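You operate a simulated robot arm through the tools that you are given. There is no shell and no other tool. Be economical: measure what you need, move in short steps, check, and stop when the job is done.

The job below is to be done with a simulated robot arm. You get a single attempt, and the scene is never put back.

Task
Ready the spare coil for washing: clamp it first, brush its fluff off, 3 pushes of soap, pressure low.
Fine: the brush goes back. What is to be rubbed or washed off counts as gone when no trace of it is left.

Only the result counts: the job must be done as asked and must still hold three seconds after the hand-in. Knocking over, shifting, dropping, spilling or breaking anything else fails it.

Robot
A 7-joint arm with a three-finger gripper on a trunk, on a base that drives. Base frame: it is fixed to the floor where the robot stands at the start and does not move with it; the origin is under the middle of the robot, x ahead of it, y to its left, z up. Readings come in cm, rad, newtons and seconds.
Its first joint turns from -2.897 to 2.897 rad. Places, roughly: coil clamp with the purple knob [80, 10, 80]; drain lever with the red knob [50, -10, 60]; fluff [90, 0, 90]; pressure knob [80, -40, 70]; soap plunger [100, -40, 70]; wash pump switch [70, -40, 70]. Payload 2.69 kg.
The tool frame sits at the grasp point between the pads (the TCP): z along the fingers, y along the line on which they close. The tips reach 2.9 cm beyond it. The gripper opens to 12 cm. The gripper's body begins 7.8 cm behind the TCP.
Orientation is that of the tool frame in the base frame, as [roll, pitch, yaw] about the fixed x, y, z axes, in that order (R = Rz(yaw) Ry(pitch) Rx(roll)). With the fingers straight down and closing along the base's y, the tool's x points along the base's -x, its y along +y and its z along -z.

Tools
- The arm moves only by the tool move_arm. Its arguments are lists of equal length, an entry for each row: "hand": the opening, from 0 (shut) to 1 (fully open); "dp": the shift along the tool's x, y, z in units of 150 mm (1.0 is 150 mm), a list of three; "rotation": the turn, a rotation vector about the tool's x, y, z in units of 90 degrees (1.0 is 90 degrees), a list of three. In form: {"hand": [hand, ...], "dp": [[tx, ty, tz], ...], "rotation": [[wx, wy, wz], ...]}. A call has 1 to 20 rows; each row is the pose to reach, as a shift and turn from the pose commanded when the call began, along the tool's axes at that moment. A call with a number of a shift or a turn outside -1 to 1 is refused whole. Each row takes 0.2 s and may step no farther than 5 cm and 0.15 rad from the row before; otherwise, or with a gripper value out of range, the whole call is refused. A pose out of reach is approached as far as the arm can. The call stops where the force on the tool passes 40 N (or 10 N more than at its start, if that is more) or the arm is blocked; 0.2 s more then pass. Each finger halts on what it meets, pressing with about 34 N; the grip force reading is that of the motor and also rises with nothing between the fingers. The clock runs only during rows and for 0.2 s after the last one: add rows that repeat a pose to give the fingers time. It gives the time, the measured TCP pose, the force on the tool (base axes), the opening and the grip force at its end, in the units of the frame above (readings bear some noise), with the torque about the TCP (base axes, N m) and any sound that the robot's microphone picked up.
- Cameras (640 x 400 px; columns grow to the right, rows downward): "scene" is now at [36.38, 13.19, 122.44]; the picture's right is [-0.51, -0.86, 0.00], its down [-0.46, 0.27, -0.85] and it looks along [0.73, -0.43, -0.53] (base axes); focal length 214 px, centre (320, 200). "wrist" rides on the gripper at [6.3, 0, -10.4] in the tool frame; the picture's right is [0.00, 1.00, 0.00], its down [-0.83, 0.00, -0.56] and it looks along [-0.56, 0.00, 0.83] (tool axes); focal length 275 px, centre (320, 200). There is no depth. A picture from a camera that has moved, and an enlarged one, comes with that camera's place and axes in the base frame and with its lens. The place of the scene camera against the robot may be out by one fixed shift of up to 1.8 cm in any direction.
- grab_frame(camera): a new picture of that camera. The clock stands still meanwhile.
- slide_trunk(by): slides the trunk up (or, below 0, down) by that many cm; the arm and the scene camera ride with it, the base frame stays. It gives what a move gives, with no picture.
- base_move(legs): drives the robot by 1 to 6 legs, each [ahead, left, turn to the left] in cm, cm and rad, along the robot's own axes; the way and the turn of a leg run together, so that a leg with both is an arc; at most 150 cm and 3.142 rad a leg. The arm and the cameras ride along, it lands a little off, and it stops where it bumps. It gives what a move gives.
- pan_tilt(pan, tilt): turns the head with the scene camera to pan (to the left, within 2.496 rad either way) and tilt (down, from -0.506 to 1.204), counted from straight ahead of the robot. It gives what a move gives.
- zoom(camera, box): a new picture of the part [left, top, right, bottom] of that camera's present view, enlarged. The clock stands still meanwhile.
- hand_in(): hands the job in; it is judged then, once.

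Work in short steps. Places have to be worked out from the pictures, the camera data and where the tool is seen: move nearer, look again, correct. Check each grasp and each placing, and mend what went wrong. You have 120 turns and 98 pictures in all, those below and enlarged ones among them. Open the gripper and draw the arm clear of the work before you hand the job in, unless the task says otherwise; then end with one line.

The tools are called as a command line: name --argument value ..., lists and objects as JSON in quotes. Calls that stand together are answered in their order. move_arm: Moves the arm, as the interface text tells. Its arguments: {"type":"object","properties":{"hand":{"type":"array"},"dp":{"type":"array"},"rotation":{"type":"array"}},"required":["hand","dp","rotation"]} The other tools are called the same way: slide_trunk (by) slides the trunk up or down; base_move (legs) drives the base; pan_tilt (pan, tilt) turns the head that bears the scene camera; grab_frame (camera) takes a picture; zoom (camera, box) takes an enlarged picture of a part of a camera's view; hand_in () hands the job in.

At the start:

```text
clock: 0.0
ee_pos: [61.69, -33.71, 116.82]
tcp_rot: [3.14, 0.0, -3.141]
ft_force: [0.2, -0.5, -0.4]
ft_torque: [-0.01, -0.01, -0.01]
width: 11.97
grasp_force: 0.1
trunk travel left (down, up): [-20.0, 38.6]
robot x, y, heading: [0.08, -0.13, -0.0]
head pan, tilt: [-0.532, 0.564]
```

scene: 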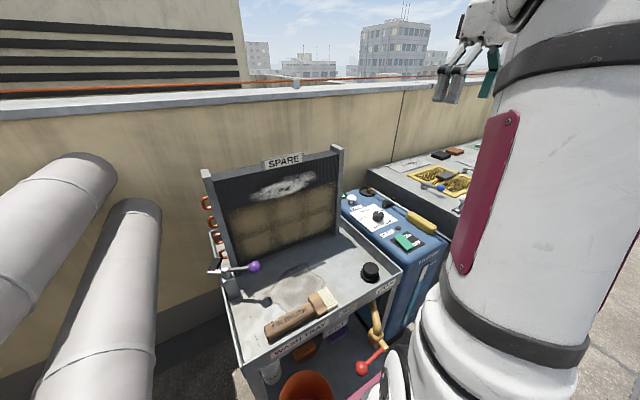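
wrist: 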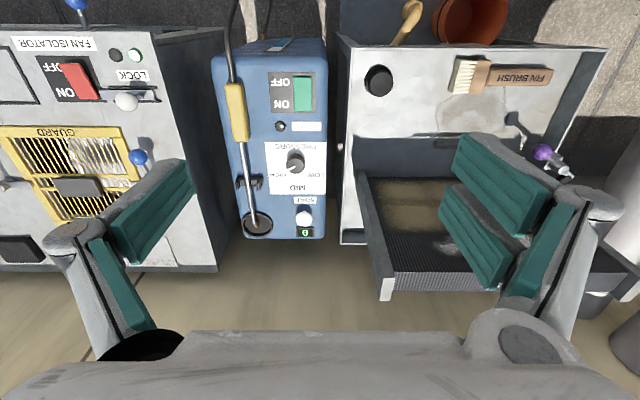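

The overview shows the wash tray with the spare coil, the brush, the clamp with purple knob, and the blue pump box. I zoom in on the details.

zoom --camera "scene" --box '[190, 140, 350, 240]'

zoom --camera "scene" --box '[200, 240, 400, 365]'

zoom --camera "scene" --box '[336, 180, 456, 255]'

zoom --camera "wrist" --box '[210, 60, 370, 160]'

zoom --camera "wrist" --box '[210, 140, 370, 240]'

zoom --camera "wrist" --box '[440, 50, 600, 200]'

```text
4.00 times, centred on (270, 190) of scene
camera zoom: at [36.38, 13.19, 122.44], right [-0.51, -0.86, 0.0], down [-0.46, 0.27, -0.85], along [0.73, -0.43, -0.53], focal length 858 px, centre (520, 240)
```

zoom: 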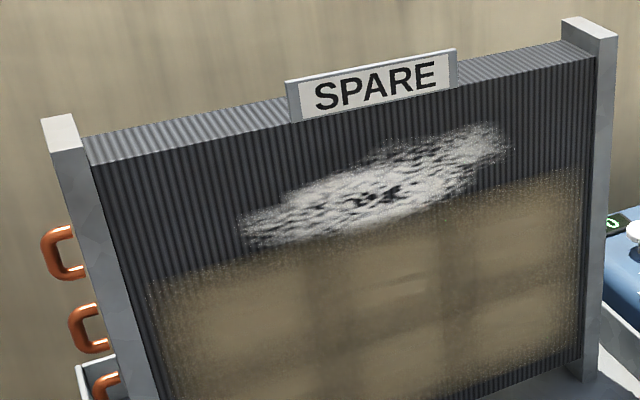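

```text
3.20 times, centred on (300, 302) of scene
camera zoom: at [36.38, 13.19, 122.44], right [-0.51, -0.86, 0.0], down [-0.46, 0.27, -0.85], along [0.73, -0.43, -0.53], focal length 686 px, centre (384, -128)
```

zoom: 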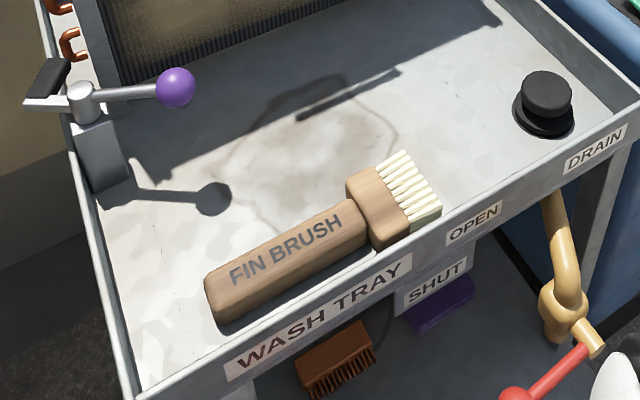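

```text
5.33 times, centred on (396, 218) of scene
camera zoom: at [36.38, 13.19, 122.44], right [-0.51, -0.86, 0.0], down [-0.46, 0.27, -0.85], along [0.73, -0.43, -0.53], focal length 1144 px, centre (-85, 107)
```

zoom: 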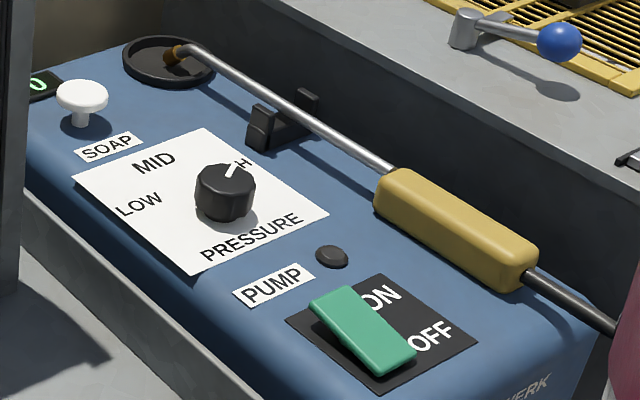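

```text
4.00 times, centred on (290, 110) of wrist
camera zoom: at [55.45, -33.72, 127.11], right [0.0, 1.0, 0.0], down [0.83, 0.0, 0.56], along [0.56, 0.0, -0.83], focal length 1101 px, centre (440, 560)
```

zoom: 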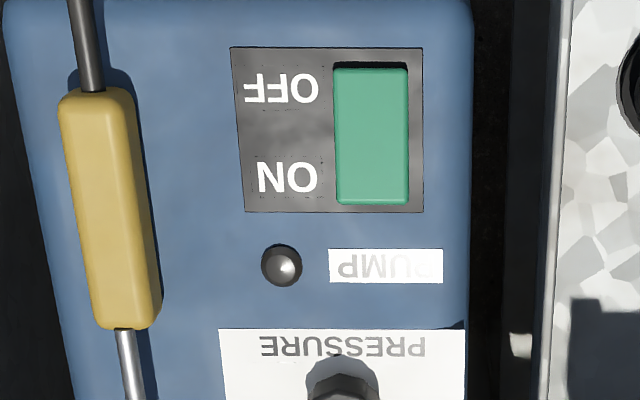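

```text
4.00 times, centred on (290, 190) of wrist
camera zoom: at [55.45, -33.72, 127.11], right [0.0, 1.0, 0.0], down [0.83, 0.0, 0.56], along [0.56, 0.0, -0.83], focal length 1101 px, centre (440, 240)
```

zoom: 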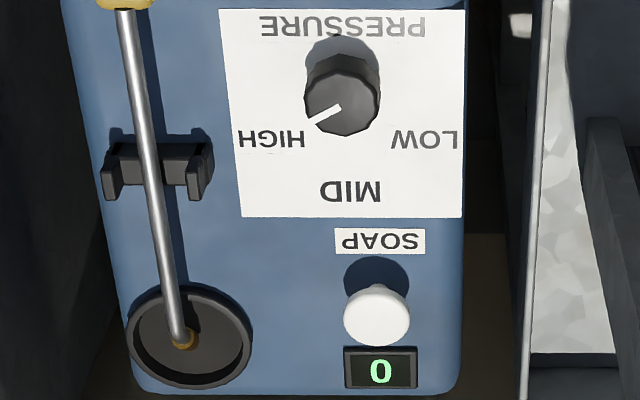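

```text
2.67 times, centred on (520, 125) of wrist
camera zoom: at [55.45, -33.72, 127.11], right [0.0, 1.0, 0.0], down [0.83, 0.0, 0.56], along [0.56, 0.0, -0.83], focal length 734 px, centre (-213, 400)
```

zoom: 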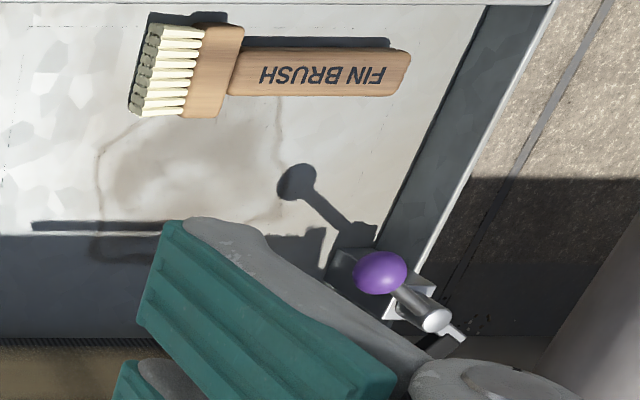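

Counter reads 0, the pressure knob points at HIGH. Triangulating both views puts the purple ball near (77.2, 8.7, 78.3) and its post near (81.4, 15.3, 77.6). I move the arm sideways high up toward the clamp to look closer.

move_arm --hand '[0.5, 0, 0]' --dp '[[0, 0.33, 0], [0, 0.66, 0], [0, 1, 0]]' --rotation '[[0, 0, 0], [0, 0, 0], [0, 0, 0]]'

move_arm --hand '[0, 0, 0]' --dp '[[0, 0.33, 0], [0, 0.66, 0], [0, 1, 0]]' --rotation '[[0, 0, 0], [0, 0, 0], [0, 0, 0]]'

move_arm --hand '[0, 0, 0, 0]' --dp '[[0, 0.3, 0.2], [0, 0.5, 0.4], [0, 0.7, 0.6], [0, 0.8, 0.8]]' --rotation '[[0, 0, 0], [0, 0, 0], [0, 0, 0], [0, 0, 0]]'

grab_frame --camera "wrist"

```text
refused: row 3 steps farther than a row can; nothing moved
```

```text
refused: row 3 steps farther than a row can; nothing moved
```

```text
refused: row 1 steps farther than a row can; nothing moved
```

```text
89 pictures are left
camera wrist: at [55.45, -33.72, 127.11], right [0.0, 1.0, 0.0], down [0.83, 0.0, 0.56], along [0.56, 0.0, -0.83], focal length 275 px, centre (320, 200)
```

wrist: 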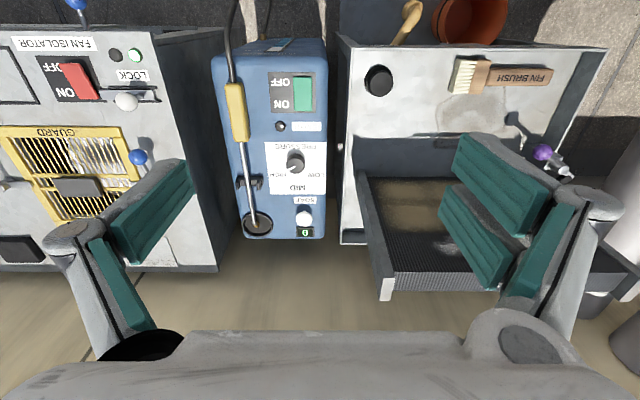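

The steps were slightly over the limit, so nothing moved. I repeat with smaller steps.

move_arm --hand '[0.5, 0, 0, 0]' --dp '[[0, 0.25, 0], [0, 0.5, 0], [0, 0.75, 0], [0, 1, 0]]' --rotation '[[0, 0, 0], [0, 0, 0], [0, 0, 0], [0, 0, 0]]'

move_arm --hand '[0, 0, 0, 0]' --dp '[[0, 0.25, 0], [0, 0.5, 0], [0, 0.75, 0], [0, 1, 0]]' --rotation '[[0, 0, 0], [0, 0, 0], [0, 0, 0], [0, 0, 0]]'

move_arm --hand '[0, 0, 0, 0]' --dp '[[0, 0.2, 0.2], [0, 0.4, 0.4], [0, 0.6, 0.6], [0, 0.8, 0.8]]' --rotation '[[0, 0, 0], [0, 0, 0], [0, 0, 0], [0, 0, 0]]'

grab_frame --camera "wrist"

```text
clock: 1.0
ee_pos: [62.03, -18.57, 116.64]
tcp_rot: [-3.142, 0.001, 3.14]
ft_force: [-0.2, -0.4, 0.7]
ft_torque: [0.02, 0.02, -0.02]
width: 0.01
grasp_force: 28.6
trunk travel left (down, up): [-20.0, 38.6]
robot x, y, heading: [0.39, 0.11, -0.004]
head pan, tilt: [-0.532, 0.564]
```

```text
clock: 2.0
ee_pos: [61.89, -3.59, 116.66]
tcp_rot: [3.141, 0.002, 3.14]
ft_force: [0.7, 0.0, -0.3]
ft_torque: [0.01, -0.01, 0.01]
width: 0.0
grasp_force: 28.6
trunk travel left (down, up): [-20.0, 38.6]
robot x, y, heading: [-0.18, -0.12, 0.002]
head pan, tilt: [-0.532, 0.564]
```

```text
clock: 3.0
ee_pos: [61.56, 8.45, 104.96]
tcp_rot: [3.141, 0.003, 3.141]
ft_force: [0.9, 0.2, 0.6]
ft_torque: [-0.01, 0.01, 0.0]
width: 0.0
grasp_force: 28.9
trunk travel left (down, up): [-20.0, 38.6]
robot x, y, heading: [-0.14, 0.1, -0.0]
head pan, tilt: [-0.532, 0.564]
```

```text
88 pictures are left
camera wrist: at [55.34, 8.42, 115.27], right [0.0, 1.0, 0.0], down [0.83, 0.0, 0.56], along [0.56, 0.0, -0.83], focal length 275 px, centre (320, 200)
```

wrist: 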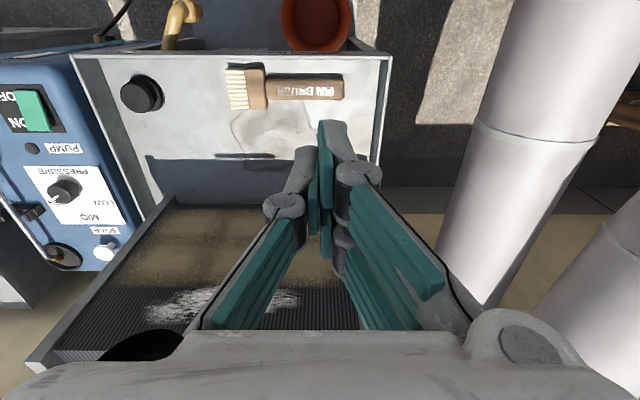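

The fingers hide the clamp in this view, so I look through the scene camera instead.

pan_tilt --pan -0.1 --tilt 0.75

grab_frame --camera "scene"

```text
clock: 3.9
ee_pos: [61.68, 8.49, 104.86]
tcp_rot: [3.141, -0.001, 3.141]
ft_force: [0.3, 0.6, -0.6]
ft_torque: [-0.01, 0.02, 0.0]
width: 0.04
grasp_force: 28.4
trunk travel left (down, up): [-20.0, 38.6]
robot x, y, heading: [0.18, 0.22, -0.001]
head pan, tilt: [-0.099, 0.75]
```

```text
87 pictures are left
camera scene: at [36.91, 16.9, 120.82], right [-0.1, -0.99, 0.0], down [-0.68, 0.07, -0.73], along [0.73, -0.07, -0.68], focal length 214 px, centre (320, 200)
```

scene: 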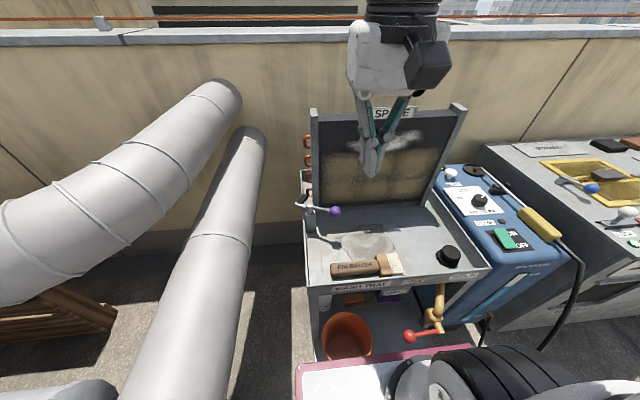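

zoom --camera "scene" --box '[280, 100, 440, 200]'

zoom --camera "scene" --box '[285, 185, 365, 235]'

```text
4.00 times, centred on (360, 150) of scene
camera zoom: at [36.91, 16.9, 120.82], right [-0.1, -0.99, 0.0], down [-0.68, 0.07, -0.73], along [0.73, -0.07, -0.68], focal length 858 px, centre (160, 400)
```

zoom: 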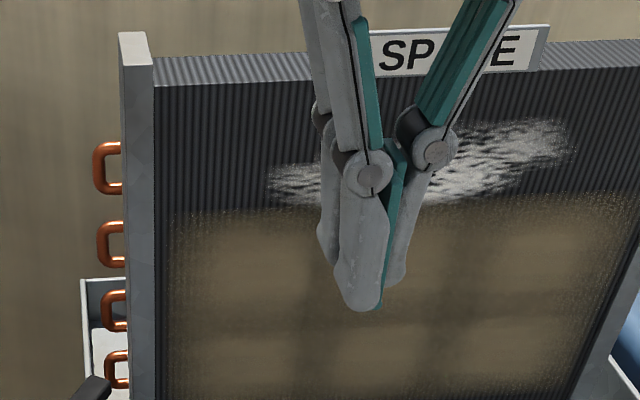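

```text
8.00 times, centred on (325, 210) of scene
camera zoom: at [36.91, 16.9, 120.82], right [-0.1, -0.99, 0.0], down [-0.68, 0.07, -0.73], along [0.73, -0.07, -0.68], focal length 1716 px, centre (280, 120)
```

zoom: 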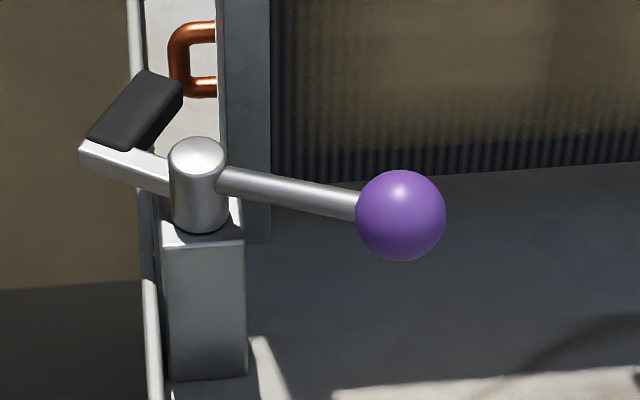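

The pad sits on the bar's clockwise side, so turning the lever clockwise (seen from above) closes it against the coil. The ball must go toward −x/+y; I bring the shut fingers to the far side of the ball, at about (82, 7.5).

move_arm --hand '[0, 0, 0, 0, 0]' --dp '[[-0.2, -0.01, 0.13], [-0.4, -0.03, 0.26], [-0.6, -0.04, 0.4], [-0.8, -0.05, 0.53], [-1, -0.067, 0.66]]' --rotation '[[0, 0, 0], [0, 0, 0], [0, 0, 0], [0, 0, 0], [0, 0, 0]]'

move_arm --hand '[0, 0, 0, 0, 0, 0]' --dp '[[-0.2, 0, 0], [-0.36, 0, 0.2], [-0.36, 0, 0.4], [-0.36, 0, 0.6], [-0.36, 0, 0.8], [-0.36, 0, 0.9]]' --rotation '[[0, 0, 0], [0, 0, 0], [0, 0, 0], [0, 0, 0], [0, 0, 0], [0, 0, 0]]'

zoom --camera "scene" --box '[270, 130, 430, 230]'

```text
clock: 5.1
ee_pos: [76.76, 7.39, 94.73]
tcp_rot: [3.14, 0.001, 3.14]
ft_force: [-0.1, -0.5, 0.4]
ft_torque: [-0.02, -0.02, -0.02]
width: 0.0
grasp_force: 28.5
trunk travel left (down, up): [-20.0, 38.6]
robot x, y, heading: [-0.11, 0.09, 0.002]
head pan, tilt: [-0.099, 0.75]
```

```text
clock: 6.5
ee_pos: [82.2, 7.23, 81.19]
tcp_rot: [3.141, -0.001, 3.142]
ft_force: [0.1, -0.4, -0.4]
ft_torque: [0.01, 0.01, -0.02]
width: 0.0
grasp_force: 28.7
trunk travel left (down, up): [-20.0, 38.6]
robot x, y, heading: [0.18, -0.08, 0.0]
head pan, tilt: [-0.099, 0.75]
```

```text
4.00 times, centred on (350, 180) of scene
camera zoom: at [36.91, 16.91, 120.82], right [-0.1, -1.0, 0.0], down [-0.68, 0.07, -0.73], along [0.73, -0.07, -0.68], focal length 858 px, centre (200, 280)
```

zoom: 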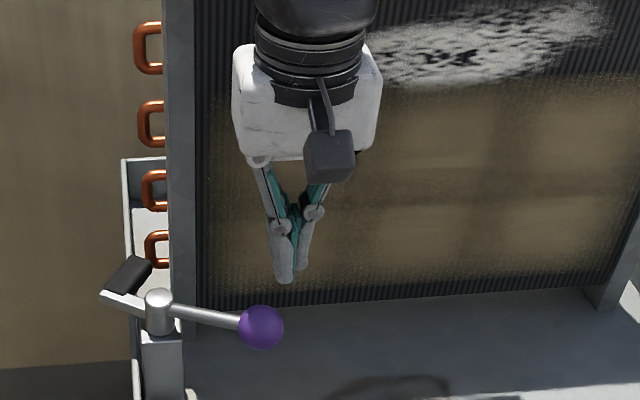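

Fingers are clear behind the ball. I lower 2 cm and sweep clockwise around the post.

move_arm --hand '[0, 0, 0, 0, 0, 0]' --dp '[[0, 0, 0.133], [0.143, 0.023, 0.133], [0.233, 0.045, 0.133], [0.313, 0.085, 0.133], [0.387, 0.136, 0.133], [0.453, 0.201, 0.133]]' --rotation '[[0, 0, 0], [0, 0, 0], [0, 0, 0], [0, 0, 0], [0, 0, 0], [0, 0, 0]]'

zoom --camera "scene" --box '[270, 130, 430, 230]'

```text
clock: 7.9
ee_pos: [76.2, 9.01, 79.38]
tcp_rot: [-3.135, 0.009, 3.131]
ft_force: [3.1, -9.1, 0.0]
ft_torque: [-0.18, -0.05, 0.02]
width: 0.0
grasp_force: 28.5
trunk travel left (down, up): [-20.0, 38.6]
robot x, y, heading: [-0.24, -0.04, -0.002]
head pan, tilt: [-0.099, 0.75]
stopped in row 6: the force on the tool passed its limit at 48 N (the readings are from after the stop); the commanded pose is now the measured one
```

```text
4.00 times, centred on (350, 180) of scene
camera zoom: at [36.96, 16.81, 120.82], right [-0.1, -0.99, 0.0], down [-0.68, 0.07, -0.73], along [0.73, -0.07, -0.68], focal length 858 px, centre (200, 280)
```

zoom: 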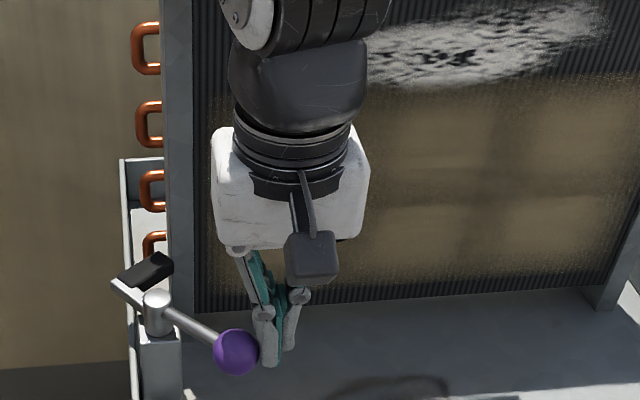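

The lever turned part way and force rose. I zoom to see whether the pad touches the coil.

zoom --camera "scene" --box '[285, 180, 349, 220]'

```text
10.00 times, centred on (317, 200) of scene
camera zoom: at [36.96, 16.81, 120.82], right [-0.1, -0.99, 0.0], down [-0.68, 0.07, -0.73], along [0.73, -0.07, -0.68], focal length 2145 px, centre (350, 200)
```

zoom: 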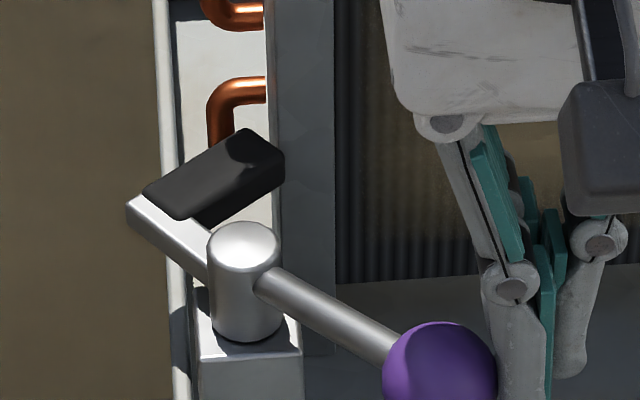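

The lever went about 20° and contact is well aligned. I continue pushing with small, slow steps along the tangent.

move_arm --hand '[0, 0, 0, 0, 0, 0, 0]' --dp '[[0.02, 0.027, 0], [0.04, 0.054, 0], [0.06, 0.08, 0], [0.08, 0.107, 0], [0.095, 0.14, 0], [0.11, 0.175, 0], [0.125, 0.21, 0]]' --rotation '[[0, 0, 0], [0, 0, 0], [0, 0, 0], [0, 0, 0], [0, 0, 0], [0, 0, 0], [0, 0, 0]]'

zoom --camera "scene" --box '[285, 180, 349, 220]'

```text
clock: 8.4
ee_pos: [76.1, 9.09, 79.48]
tcp_rot: [-3.129, 0.016, 3.126]
ft_force: [2.0, -7.4, 1.0]
ft_torque: [-0.19, -0.06, 0.03]
width: 0.0
grasp_force: 28.4
trunk travel left (down, up): [-20.0, 38.6]
robot x, y, heading: [-0.28, -0.0, 0.0]
head pan, tilt: [-0.099, 0.75]
stopped in row 2: the force on the tool passed its limit at 44 N (the readings are from after the stop); the commanded pose is now the measured one
```

```text
10.00 times, centred on (317, 200) of scene
camera zoom: at [36.99, 16.75, 120.83], right [-0.1, -0.99, 0.0], down [-0.68, 0.07, -0.73], along [0.73, -0.07, -0.68], focal length 2145 px, centre (350, 200)
```

zoom: 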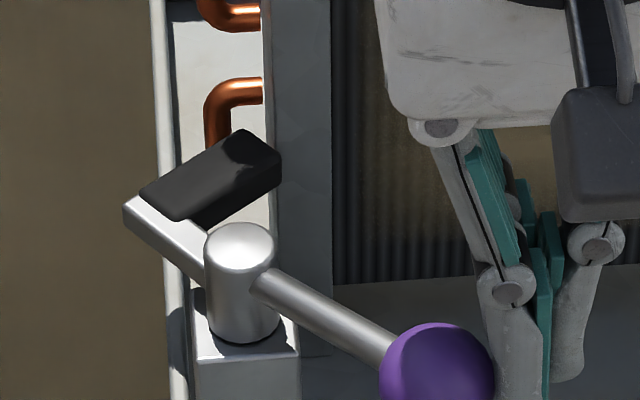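

The ball is blocked; the pad seems to be against the coil frame. I back off, rise and look from another side to confirm.

move_arm --hand '[0, 0, 0, 0, 0, 0, 0]' --dp '[[-0.1, -0.1, 0], [-0.15, -0.2, 0], [-0.15, -0.25, -0.2], [-0.15, -0.25, -0.4], [-0.15, -0.3, -0.6], [0, -0.3, -0.8], [0.1, -0.3, -1]]' --rotation '[[0, 0, 0], [0, 0, 0], [0, 0, 0], [0, 0, 0], [0, 0, 0], [0, 0, 0], [0, 0, 0]]'

move_arm --hand '[0, 0, 0, 0, 0, 0]' --dp '[[0.1, -0.17, -0.1], [0.2, -0.33, -0.2], [0.3, -0.5, -0.3], [0.4, -0.67, -0.4], [0.5, -0.85, -0.5], [0.6, -1, -0.6]]' --rotation '[[0, 0, 0], [0, 0, 0], [0, 0, 0], [0, 0, 0], [0, 0, 0], [0, 0, 0]]'

grab_frame --camera "wrist"

zoom --camera "scene" --box '[285, 180, 349, 220]'

```text
clock: 10.0
ee_pos: [74.42, 4.81, 94.41]
tcp_rot: [-3.131, 0.013, 3.128]
ft_force: [0.8, -0.6, -1.1]
ft_torque: [0.02, 0.03, -0.07]
width: 0.01
grasp_force: 28.7
trunk travel left (down, up): [-20.0, 38.6]
robot x, y, heading: [0.24, -0.15, -0.001]
head pan, tilt: [-0.099, 0.75]
```

```text
clock: 11.4
ee_pos: [64.98, -10.05, 103.65]
tcp_rot: [-3.13, 0.013, 3.128]
ft_force: [0.5, -1.1, -0.5]
ft_torque: [0.01, 0.0, -0.01]
width: 0.01
grasp_force: 29.0
trunk travel left (down, up): [-20.0, 38.6]
robot x, y, heading: [-0.08, 0.01, -0.002]
head pan, tilt: [-0.099, 0.75]
```

```text
80 pictures are left
camera wrist: at [58.46, -9.74, 113.84], right [0.01, 1.0, -0.01], down [0.82, 0.0, 0.57], along [0.57, -0.01, -0.82], focal length 275 px, centre (320, 200)
```

wrist: 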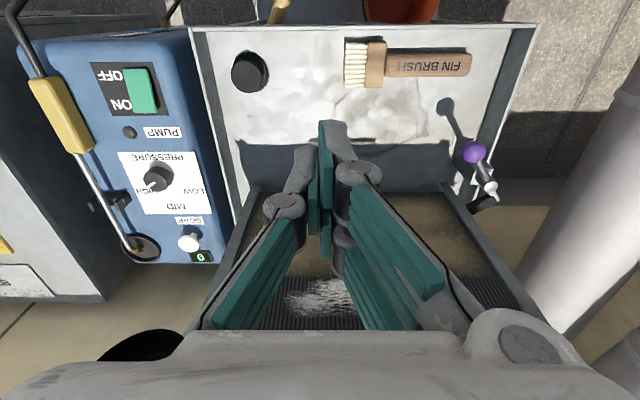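

```text
10.00 times, centred on (317, 200) of scene
camera zoom: at [36.99, 16.79, 120.81], right [-0.1, -0.99, 0.0], down [-0.68, 0.07, -0.73], along [0.73, -0.07, -0.68], focal length 2145 px, centre (350, 200)
```

zoom: 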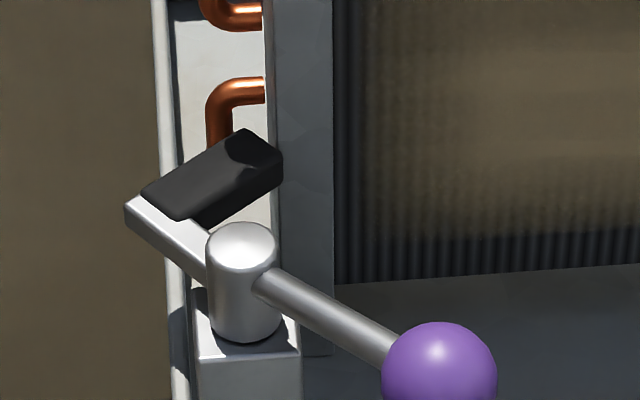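

zoom --camera "wrist" --box '[430, 120, 526, 220]'

```text
4.00 times, centred on (478, 170) of wrist
camera zoom: at [58.46, -9.74, 113.84], right [0.01, 1.0, -0.01], down [0.82, 0.0, 0.57], along [0.57, -0.01, -0.82], focal length 1101 px, centre (-312, 320)
```

zoom: 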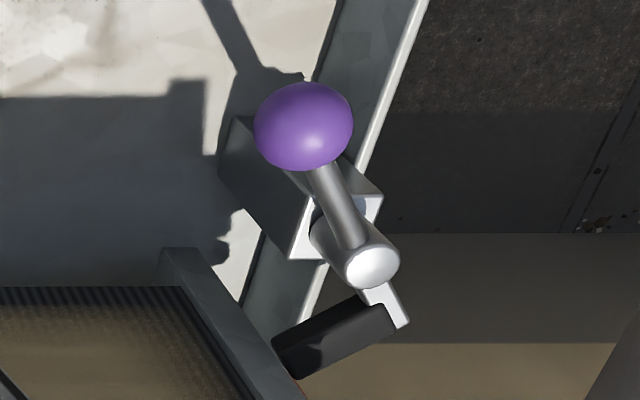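

The pad's end bears on the coil's side frame and the lever met a hard stop, so it is clamped. Next the brush: I zoom in on it from here and from the scene camera.

zoom --camera "wrist" --box '[330, 25, 490, 125]'

zoom --camera "scene" --box '[320, 235, 416, 295]'

zoom --camera "scene" --box '[300, 95, 476, 205]'

```text
4.00 times, centred on (410, 75) of wrist
camera zoom: at [58.46, -9.74, 113.84], right [0.01, 1.0, -0.01], down [0.82, 0.0, 0.57], along [0.57, -0.01, -0.82], focal length 1101 px, centre (-40, 700)
```

zoom: 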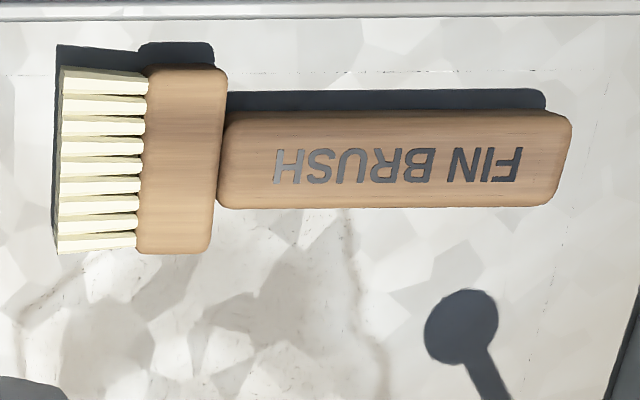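

```text
6.67 times, centred on (368, 265) of scene
camera zoom: at [36.99, 16.79, 120.81], right [-0.1, -0.99, 0.0], down [-0.68, 0.07, -0.73], along [0.73, -0.07, -0.68], focal length 1430 px, centre (0, -233)
```

zoom: 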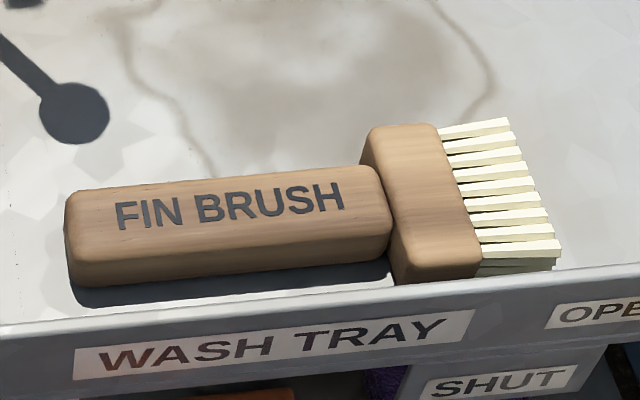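

```text
3.64 times, centred on (388, 150) of scene
camera zoom: at [36.99, 16.79, 120.81], right [-0.1, -0.99, 0.0], down [-0.68, 0.07, -0.73], along [0.73, -0.07, -0.68], focal length 780 px, centre (73, 382)
```

zoom: 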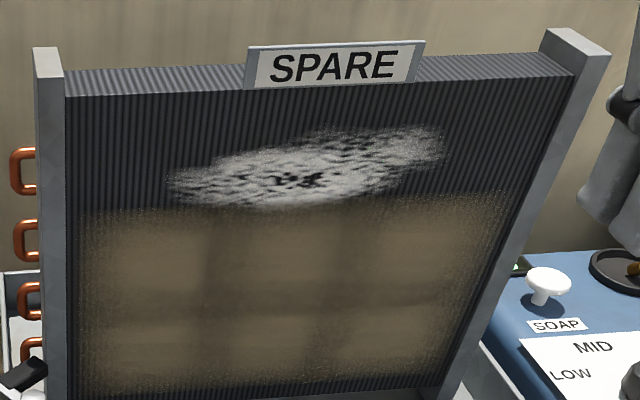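

Estimated: brush handle runs along y from −0.8 to 11.9 at x≈65.2, top ≈70; block y −3.6…−0.7, bristle tips y≈−6.5. I turn the tool 90° (so brush direction becomes tool −x) and come above the handle.

move_arm --hand '[0.3, 0.5, 0.6, 0.6, 0.6, 0.6, 0.6, 0.6, 0.6, 0.6, 0.6, 0.6]' --dp '[[0, 0.08, 0.06], [0, 0.16, 0.13], [0, 0.24, 0.2], [0, 0.32, 0.26], [0, 0.4, 0.33], [0, 0.48, 0.4], [0, 0.56, 0.46], [0, 0.64, 0.53], [0, 0.72, 0.6], [0, 0.8, 0.66], [0, 0.88, 0.73], [0, 0.937, 0.8]]' --rotation '[[0, 0, 0.083], [0, 0, 0.167], [0, 0, 0.25], [0, 0, 0.333], [0, 0, 0.417], [0, 0, 0.5], [0, 0, 0.583], [0, 0, 0.667], [0, 0, 0.75], [0, 0, 0.833], [0, 0, 0.917], [0, 0, 1]]'

grab_frame --camera "wrist"

grab_frame --camera "scene"

```text
clock: 14.0
ee_pos: [65.36, 3.96, 91.32]
tcp_rot: [3.128, 0.011, 1.555]
ft_force: [-0.2, -0.5, 0.0]
ft_torque: [-0.02, 0.05, 0.0]
width: 7.19
grasp_force: 0.0
trunk travel left (down, up): [-20.0, 38.6]
robot x, y, heading: [0.15, 0.08, -0.006]
head pan, tilt: [-0.099, 0.75]
```

```text
74 pictures are left
camera wrist: at [65.23, 10.48, 101.61], right [1.0, -0.01, 0.01], down [-0.02, -0.83, 0.56], along [0.0, -0.56, -0.83], focal length 275 px, centre (320, 200)
```

wrist: 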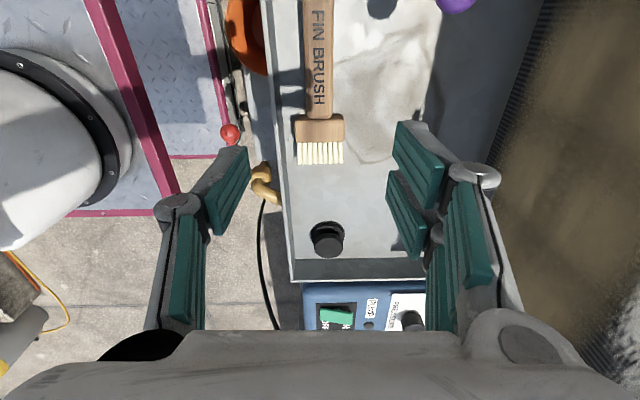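

```text
73 pictures are left
camera scene: at [36.98, 16.78, 120.82], right [-0.1, -0.99, 0.0], down [-0.68, 0.07, -0.73], along [0.73, -0.07, -0.68], focal length 214 px, centre (320, 200)
```

scene: 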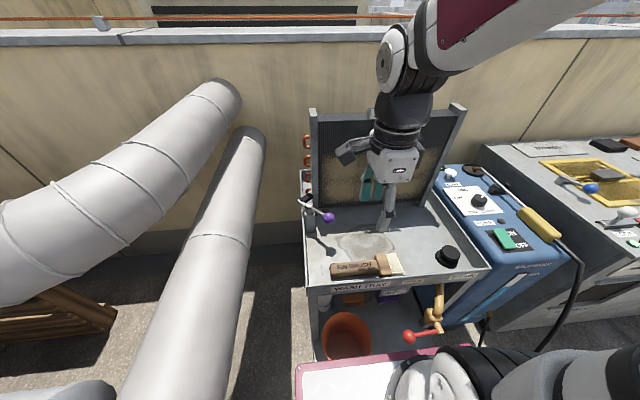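

The handle centre (column 320) lines up with the tool at x≈65.3. I narrow the opening to 5 cm (to clear the front lip) and descend.

move_arm --hand '[0.42, 0.42, 0.42, 0.42, 0.42]' --dp '[[0, 0, 0.2], [0, 0, 0.4], [0, 0, 0.6], [0, 0, 0.8], [0, 0, 1]]' --rotation '[[0, 0, 0], [0, 0, 0], [0, 0, 0], [0, 0, 0], [0, 0, 0]]'

zoom --camera "scene" --box '[310, 200, 438, 300]'

grab_frame --camera "wrist"

```text
clock: 15.2
ee_pos: [65.44, 4.02, 76.47]
tcp_rot: [3.129, 0.01, 1.557]
ft_force: [0.0, -0.4, -0.8]
ft_torque: [-0.01, 0.01, -0.01]
width: 5.05
grasp_force: 0.0
trunk travel left (down, up): [-20.0, 38.6]
robot x, y, heading: [-0.13, -0.0, -0.007]
head pan, tilt: [-0.099, 0.75]
```

```text
4.00 times, centred on (374, 250) of scene
camera zoom: at [36.97, 16.78, 120.83], right [-0.1, -0.99, 0.0], down [-0.68, 0.07, -0.73], along [0.73, -0.07, -0.68], focal length 858 px, centre (104, 0)
```

zoom: 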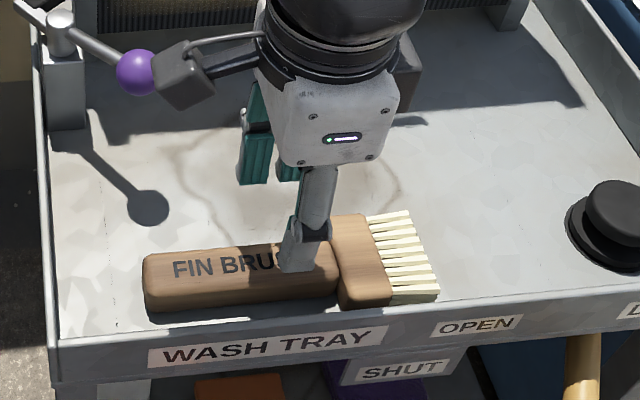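

```text
71 pictures are left
camera wrist: at [65.32, 10.47, 86.76], right [1.0, -0.01, 0.01], down [-0.02, -0.83, 0.56], along [0.01, -0.56, -0.83], focal length 275 px, centre (320, 200)
```

wrist: 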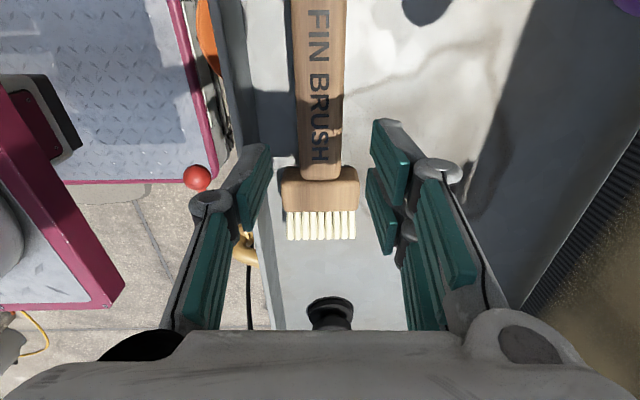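

Aligned. I descend 5 cm to TCP z≈71.4.

move_arm --hand '[0.42, 0.42, 0.42, 0.42]' --dp '[[0, 0, 0.1], [0, 0, 0.2], [0, 0, 0.28], [0, 0, 0.335]]' --rotation '[[0, 0, 0], [0, 0, 0], [0, 0, 0], [0, 0, 0]]'

zoom --camera "scene" --box '[320, 230, 416, 290]'

grab_frame --camera "wrist"

```text
clock: 16.2
ee_pos: [65.32, 3.87, 71.38]
tcp_rot: [3.129, 0.01, 1.557]
ft_force: [-0.8, -0.2, -0.5]
ft_torque: [-0.01, 0.02, 0.0]
width: 5.04
grasp_force: 0.0
trunk travel left (down, up): [-20.0, 38.6]
robot x, y, heading: [0.27, 0.25, -0.005]
head pan, tilt: [-0.099, 0.75]
```

```text
6.67 times, centred on (368, 260) of scene
camera zoom: at [36.98, 16.78, 120.82], right [-0.1, -0.99, 0.0], down [-0.68, 0.07, -0.73], along [0.73, -0.07, -0.68], focal length 1430 px, centre (0, -200)
```

zoom: 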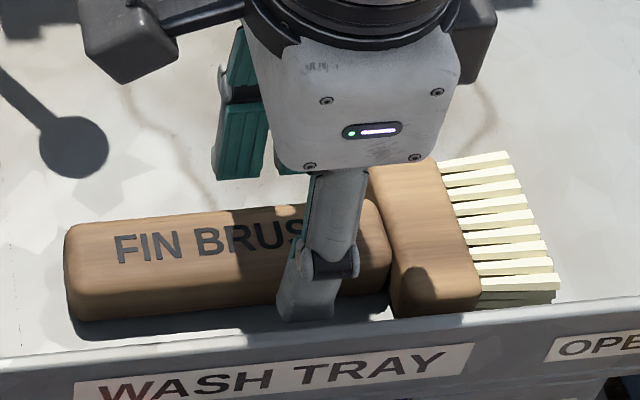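

```text
69 pictures are left
camera wrist: at [65.35, 10.27, 81.71], right [1.0, -0.01, 0.01], down [-0.02, -0.83, 0.56], along [0.01, -0.56, -0.83], focal length 275 px, centre (320, 200)
```

wrist: 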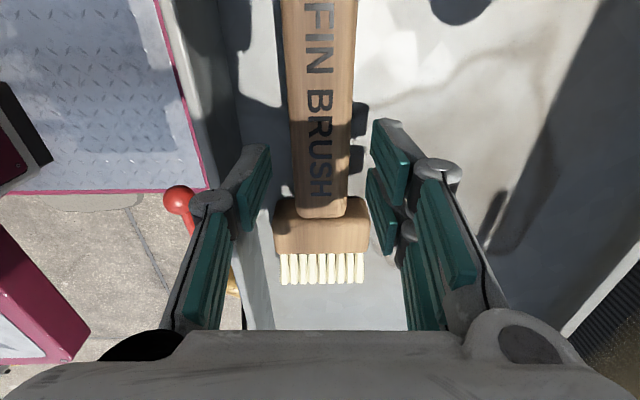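

Fingers straddle the handle with no contact. I go 0.8 cm deeper, then close.

move_arm --hand '[0.42, 0.42]' --dp '[[0, 0, 0.027], [0, 0, 0.053]]' --rotation '[[0, 0, 0], [0, 0, 0]]'

move_arm --hand '[0.3, 0.2, 0.0, 0.0]' --dp '[[0, 0, 0], [0, 0, 0], [0, 0, 0], [0, 0, 0]]' --rotation '[[0, 0, 0], [0, 0, 0], [0, 0, 0], [0, 0, 0]]'

grab_frame --camera "wrist"

```text
clock: 16.8
ee_pos: [65.68, 3.88, 70.52]
tcp_rot: [3.127, 0.01, 1.556]
ft_force: [-0.2, -0.1, 0.0]
ft_torque: [-0.03, 0.0, -0.01]
width: 5.04
grasp_force: 0.0
trunk travel left (down, up): [-20.0, 38.6]
robot x, y, heading: [-0.07, -0.1, 0.005]
head pan, tilt: [-0.099, 0.75]
```

```text
clock: 17.8
ee_pos: [65.52, 3.75, 70.53]
tcp_rot: [3.127, 0.01, 1.558]
ft_force: [0.3, 0.2, 0.4]
ft_torque: [-0.03, 0.02, 0.04]
width: 3.14
grasp_force: 33.9
trunk travel left (down, up): [-20.0, 38.6]
robot x, y, heading: [0.07, -0.09, 0.002]
head pan, tilt: [-0.099, 0.75]
```

```text
68 pictures are left
camera wrist: at [65.46, 10.31, 80.86], right [1.0, -0.01, 0.01], down [-0.02, -0.83, 0.56], along [0.01, -0.56, -0.83], focal length 275 px, centre (320, 200)
```

wrist: 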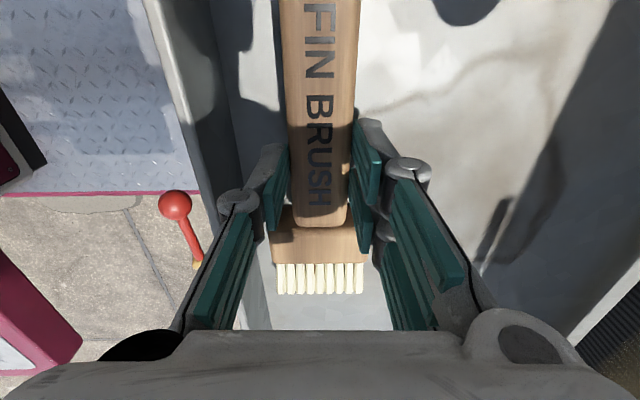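

Gripped at width 3.14 cm. I lift a little and check the hold from the scene camera.

move_arm --hand '[0, 0, 0, 0]' --dp '[[0, 0, -0.1], [0, 0, -0.25], [0, 0, -0.4], [0, 0, -0.5]]' --rotation '[[0, 0, 0], [0, 0, 0], [0, 0, 0], [0, 0, 0]]'

zoom --camera "scene" --box '[310, 200, 438, 300]'

grab_frame --camera "wrist"

```text
clock: 18.8
ee_pos: [65.58, 3.82, 78.08]
tcp_rot: [3.129, 0.01, 1.556]
ft_force: [0.6, -0.4, -0.6]
ft_torque: [-0.01, 0.03, -0.02]
width: 0.0
grasp_force: 28.5
trunk travel left (down, up): [-20.0, 38.6]
robot x, y, heading: [0.2, 0.13, -0.001]
head pan, tilt: [-0.099, 0.75]
```

```text
4.00 times, centred on (374, 250) of scene
camera zoom: at [36.99, 16.78, 120.82], right [-0.1, -0.99, 0.0], down [-0.68, 0.07, -0.73], along [0.73, -0.07, -0.68], focal length 858 px, centre (104, 0)
```

zoom: 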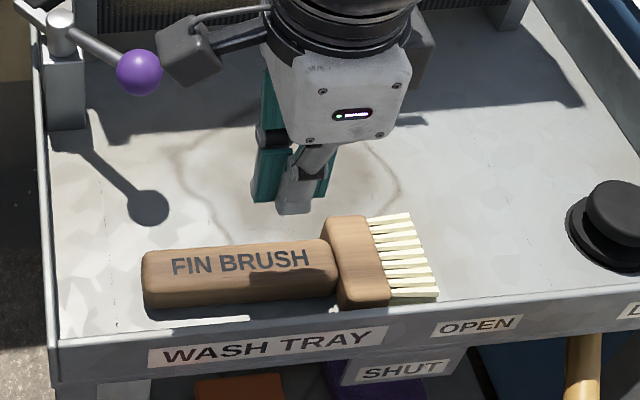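

```text
66 pictures are left
camera wrist: at [65.42, 10.29, 88.4], right [1.0, -0.01, 0.01], down [-0.02, -0.83, 0.56], along [0.01, -0.56, -0.83], focal length 275 px, centre (320, 200)
```

wrist: 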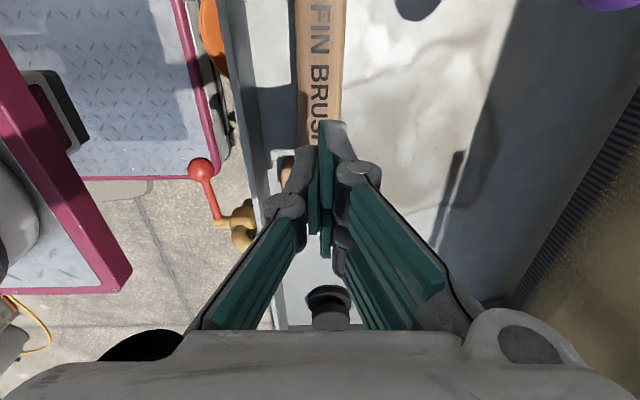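

It slipped: the handle lies lower than estimated (top ≈68); the brush stayed put. I reopen and go down to TCP z≈69.0.

move_arm --hand '[0.42, 0.42, 0.42, 0.42, 0.42, 0.42, 0.42, 0.42]' --dp '[[0, 0, 0], [0, 0, 0], [0, 0, 0.15], [0, 0, 0.3], [0, 0, 0.45], [0, 0, 0.54], [0, 0, 0.58], [0, 0, 0.607]]' --rotation '[[0, 0, 0], [0, 0, 0], [0, 0, 0], [0, 0, 0], [0, 0, 0], [0, 0, 0], [0, 0, 0], [0, 0, 0]]'

zoom --camera "scene" --box '[330, 235, 394, 275]'

```text
clock: 20.6
ee_pos: [65.7, 3.71, 68.92]
tcp_rot: [3.129, 0.01, 1.555]
ft_force: [0.8, -0.2, 0.2]
ft_torque: [-0.02, -0.02, 0.01]
width: 5.03
grasp_force: 0.0
trunk travel left (down, up): [-20.0, 38.6]
robot x, y, heading: [0.13, 0.25, -0.001]
head pan, tilt: [-0.099, 0.75]
```

```text
10.00 times, centred on (362, 255) of scene
camera zoom: at [36.98, 16.78, 120.82], right [-0.1, -0.99, 0.0], down [-0.68, 0.07, -0.73], along [0.73, -0.07, -0.68], focal length 2145 px, centre (-100, -350)
```

zoom: 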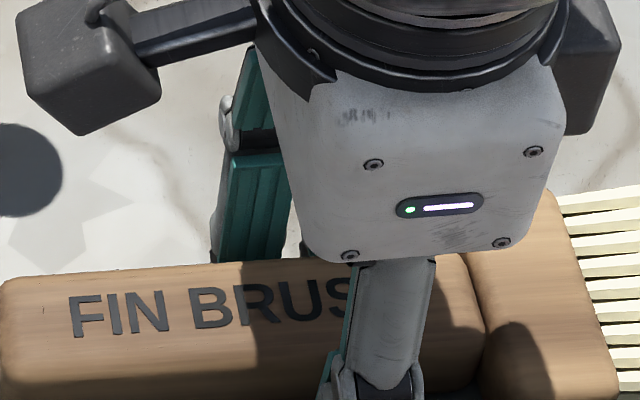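

Still no contact. I feel downward slowly in 3 mm steps.

move_arm --hand '[0.42, 0.42, 0.42, 0.42, 0.42, 0.42]' --dp '[[0, 0, 0.017], [0, 0, 0.034], [0, 0, 0.051], [0, 0, 0.068], [0, 0, 0.085], [0, 0, 0.1]]' --rotation '[[0, 0, 0], [0, 0, 0], [0, 0, 0], [0, 0, 0], [0, 0, 0], [0, 0, 0]]'

zoom --camera "scene" --box '[320, 235, 416, 295]'

```text
clock: 21.5
ee_pos: [65.05, 3.72, 68.35]
tcp_rot: [3.135, 0.008, 1.555]
ft_force: [-31.2, 0.6, 67.8]
ft_torque: [0.43, 1.78, 0.15]
width: 3.18
grasp_force: 42.8
trunk travel left (down, up): [-20.0, 38.6]
robot x, y, heading: [0.15, -0.38, -0.003]
head pan, tilt: [-0.099, 0.75]
stopped in row 4: the force on the tool passed its limit at 65 N (the readings are from after the stop); the commanded pose is now the measured one
```

```text
6.67 times, centred on (368, 265) of scene
camera zoom: at [36.7, 16.76, 120.97], right [-0.1, -0.99, 0.0], down [-0.68, 0.07, -0.73], along [0.73, -0.07, -0.68], focal length 1430 px, centre (0, -233)
```

zoom: 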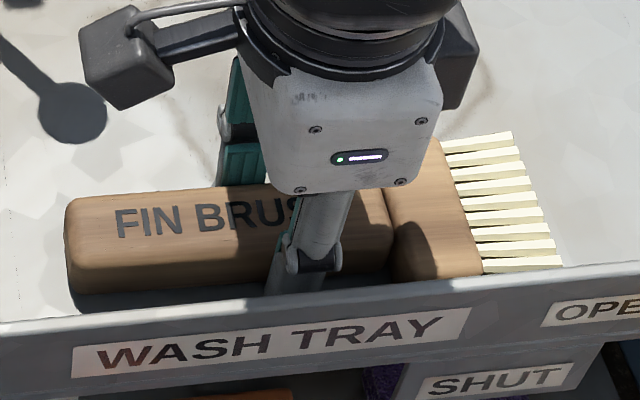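

Floor contact at tip z≈65.5. I rise 4 mm to relieve the force.

move_arm --hand '[0.42, 0.42, 0.42]' --dp '[[0, 0, -0.02], [0, 0, -0.035], [0, 0, -0.035]]' --rotation '[[0, 0, 0], [0, 0, 0], [0, 0, 0]]'

grab_frame --camera "wrist"

```text
clock: 22.3
ee_pos: [65.59, 3.68, 68.58]
tcp_rot: [3.128, 0.012, 1.553]
ft_force: [-0.2, -0.4, -0.3]
ft_torque: [0.03, 0.03, 0.01]
width: 5.03
grasp_force: 0.0
trunk travel left (down, up): [-20.0, 38.6]
robot x, y, heading: [-0.02, -0.19, -0.004]
head pan, tilt: [-0.099, 0.75]
```

```text
63 pictures are left
camera wrist: at [65.55, 10.15, 78.97], right [1.0, -0.01, 0.01], down [-0.02, -0.83, 0.56], along [0.01, -0.56, -0.83], focal length 275 px, centre (320, 200)
```

wrist: 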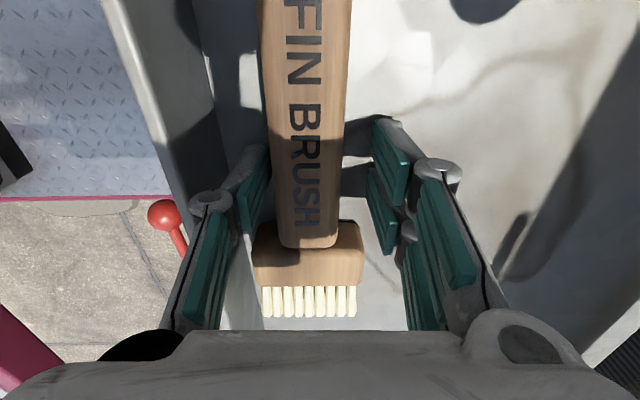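

Clear of the floor now. I close on the handle.

move_arm --hand '[0.35, 0.3, 0.25, 0.15, 0.0, 0.0]' --dp '[[0, 0, 0], [0, 0, 0], [0, 0, 0], [0, 0, 0], [0, 0, 0], [0, 0, 0]]' --rotation '[[0, 0, 0], [0, 0, 0], [0, 0, 0], [0, 0, 0], [0, 0, 0], [0, 0, 0]]'

move_arm --hand '[0, 0, 0, 0, 0]' --dp '[[0, 0, -0.05], [0, 0, -0.1], [0, 0, -0.25], [0, 0, -0.4], [0, 0, -0.55]]' --rotation '[[0, 0, 0], [0, 0, 0], [0, 0, 0], [0, 0, 0], [0, 0, 0]]'

zoom --camera "scene" --box '[310, 200, 438, 300]'

grab_frame --camera "wrist"

```text
clock: 23.7
ee_pos: [65.61, 3.69, 68.51]
tcp_rot: [3.127, 0.01, 1.555]
ft_force: [0.3, -0.9, 0.0]
ft_torque: [-0.01, 0.05, -0.02]
width: 3.14
grasp_force: 34.2
trunk travel left (down, up): [-20.0, 38.6]
robot x, y, heading: [0.24, 0.08, -0.002]
head pan, tilt: [-0.099, 0.75]
```

```text
clock: 24.9
ee_pos: [65.48, 3.75, 76.95]
tcp_rot: [3.128, 0.01, 1.553]
ft_force: [-0.5, 0.1, -0.6]
ft_torque: [0.02, 0.0, 0.01]
width: 3.11
grasp_force: 34.1
trunk travel left (down, up): [-20.0, 38.6]
robot x, y, heading: [0.1, -0.16, -0.004]
head pan, tilt: [-0.099, 0.75]
```

```text
4.00 times, centred on (374, 250) of scene
camera zoom: at [37.0, 16.78, 120.81], right [-0.1, -0.99, 0.0], down [-0.68, 0.07, -0.73], along [0.73, -0.07, -0.68], focal length 858 px, centre (104, 0)
```

zoom: 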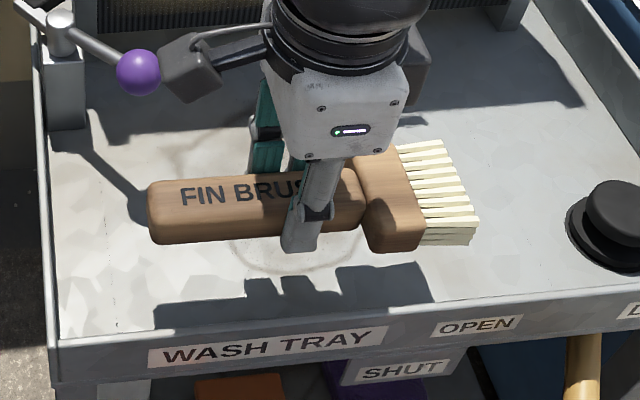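

```text
61 pictures are left
camera wrist: at [65.35, 10.16, 87.28], right [1.0, -0.01, 0.01], down [-0.02, -0.83, 0.56], along [0.01, -0.56, -0.83], focal length 275 px, centre (320, 200)
```

wrist: 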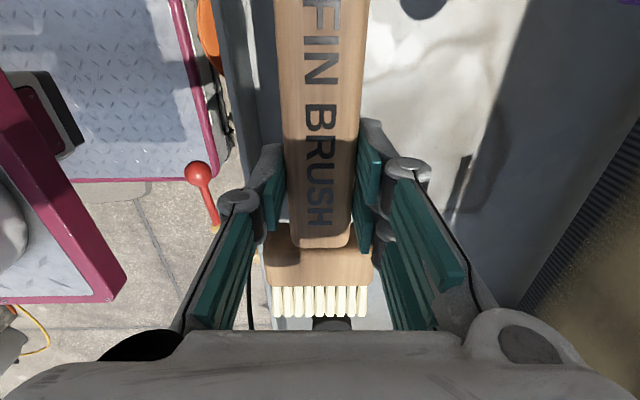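

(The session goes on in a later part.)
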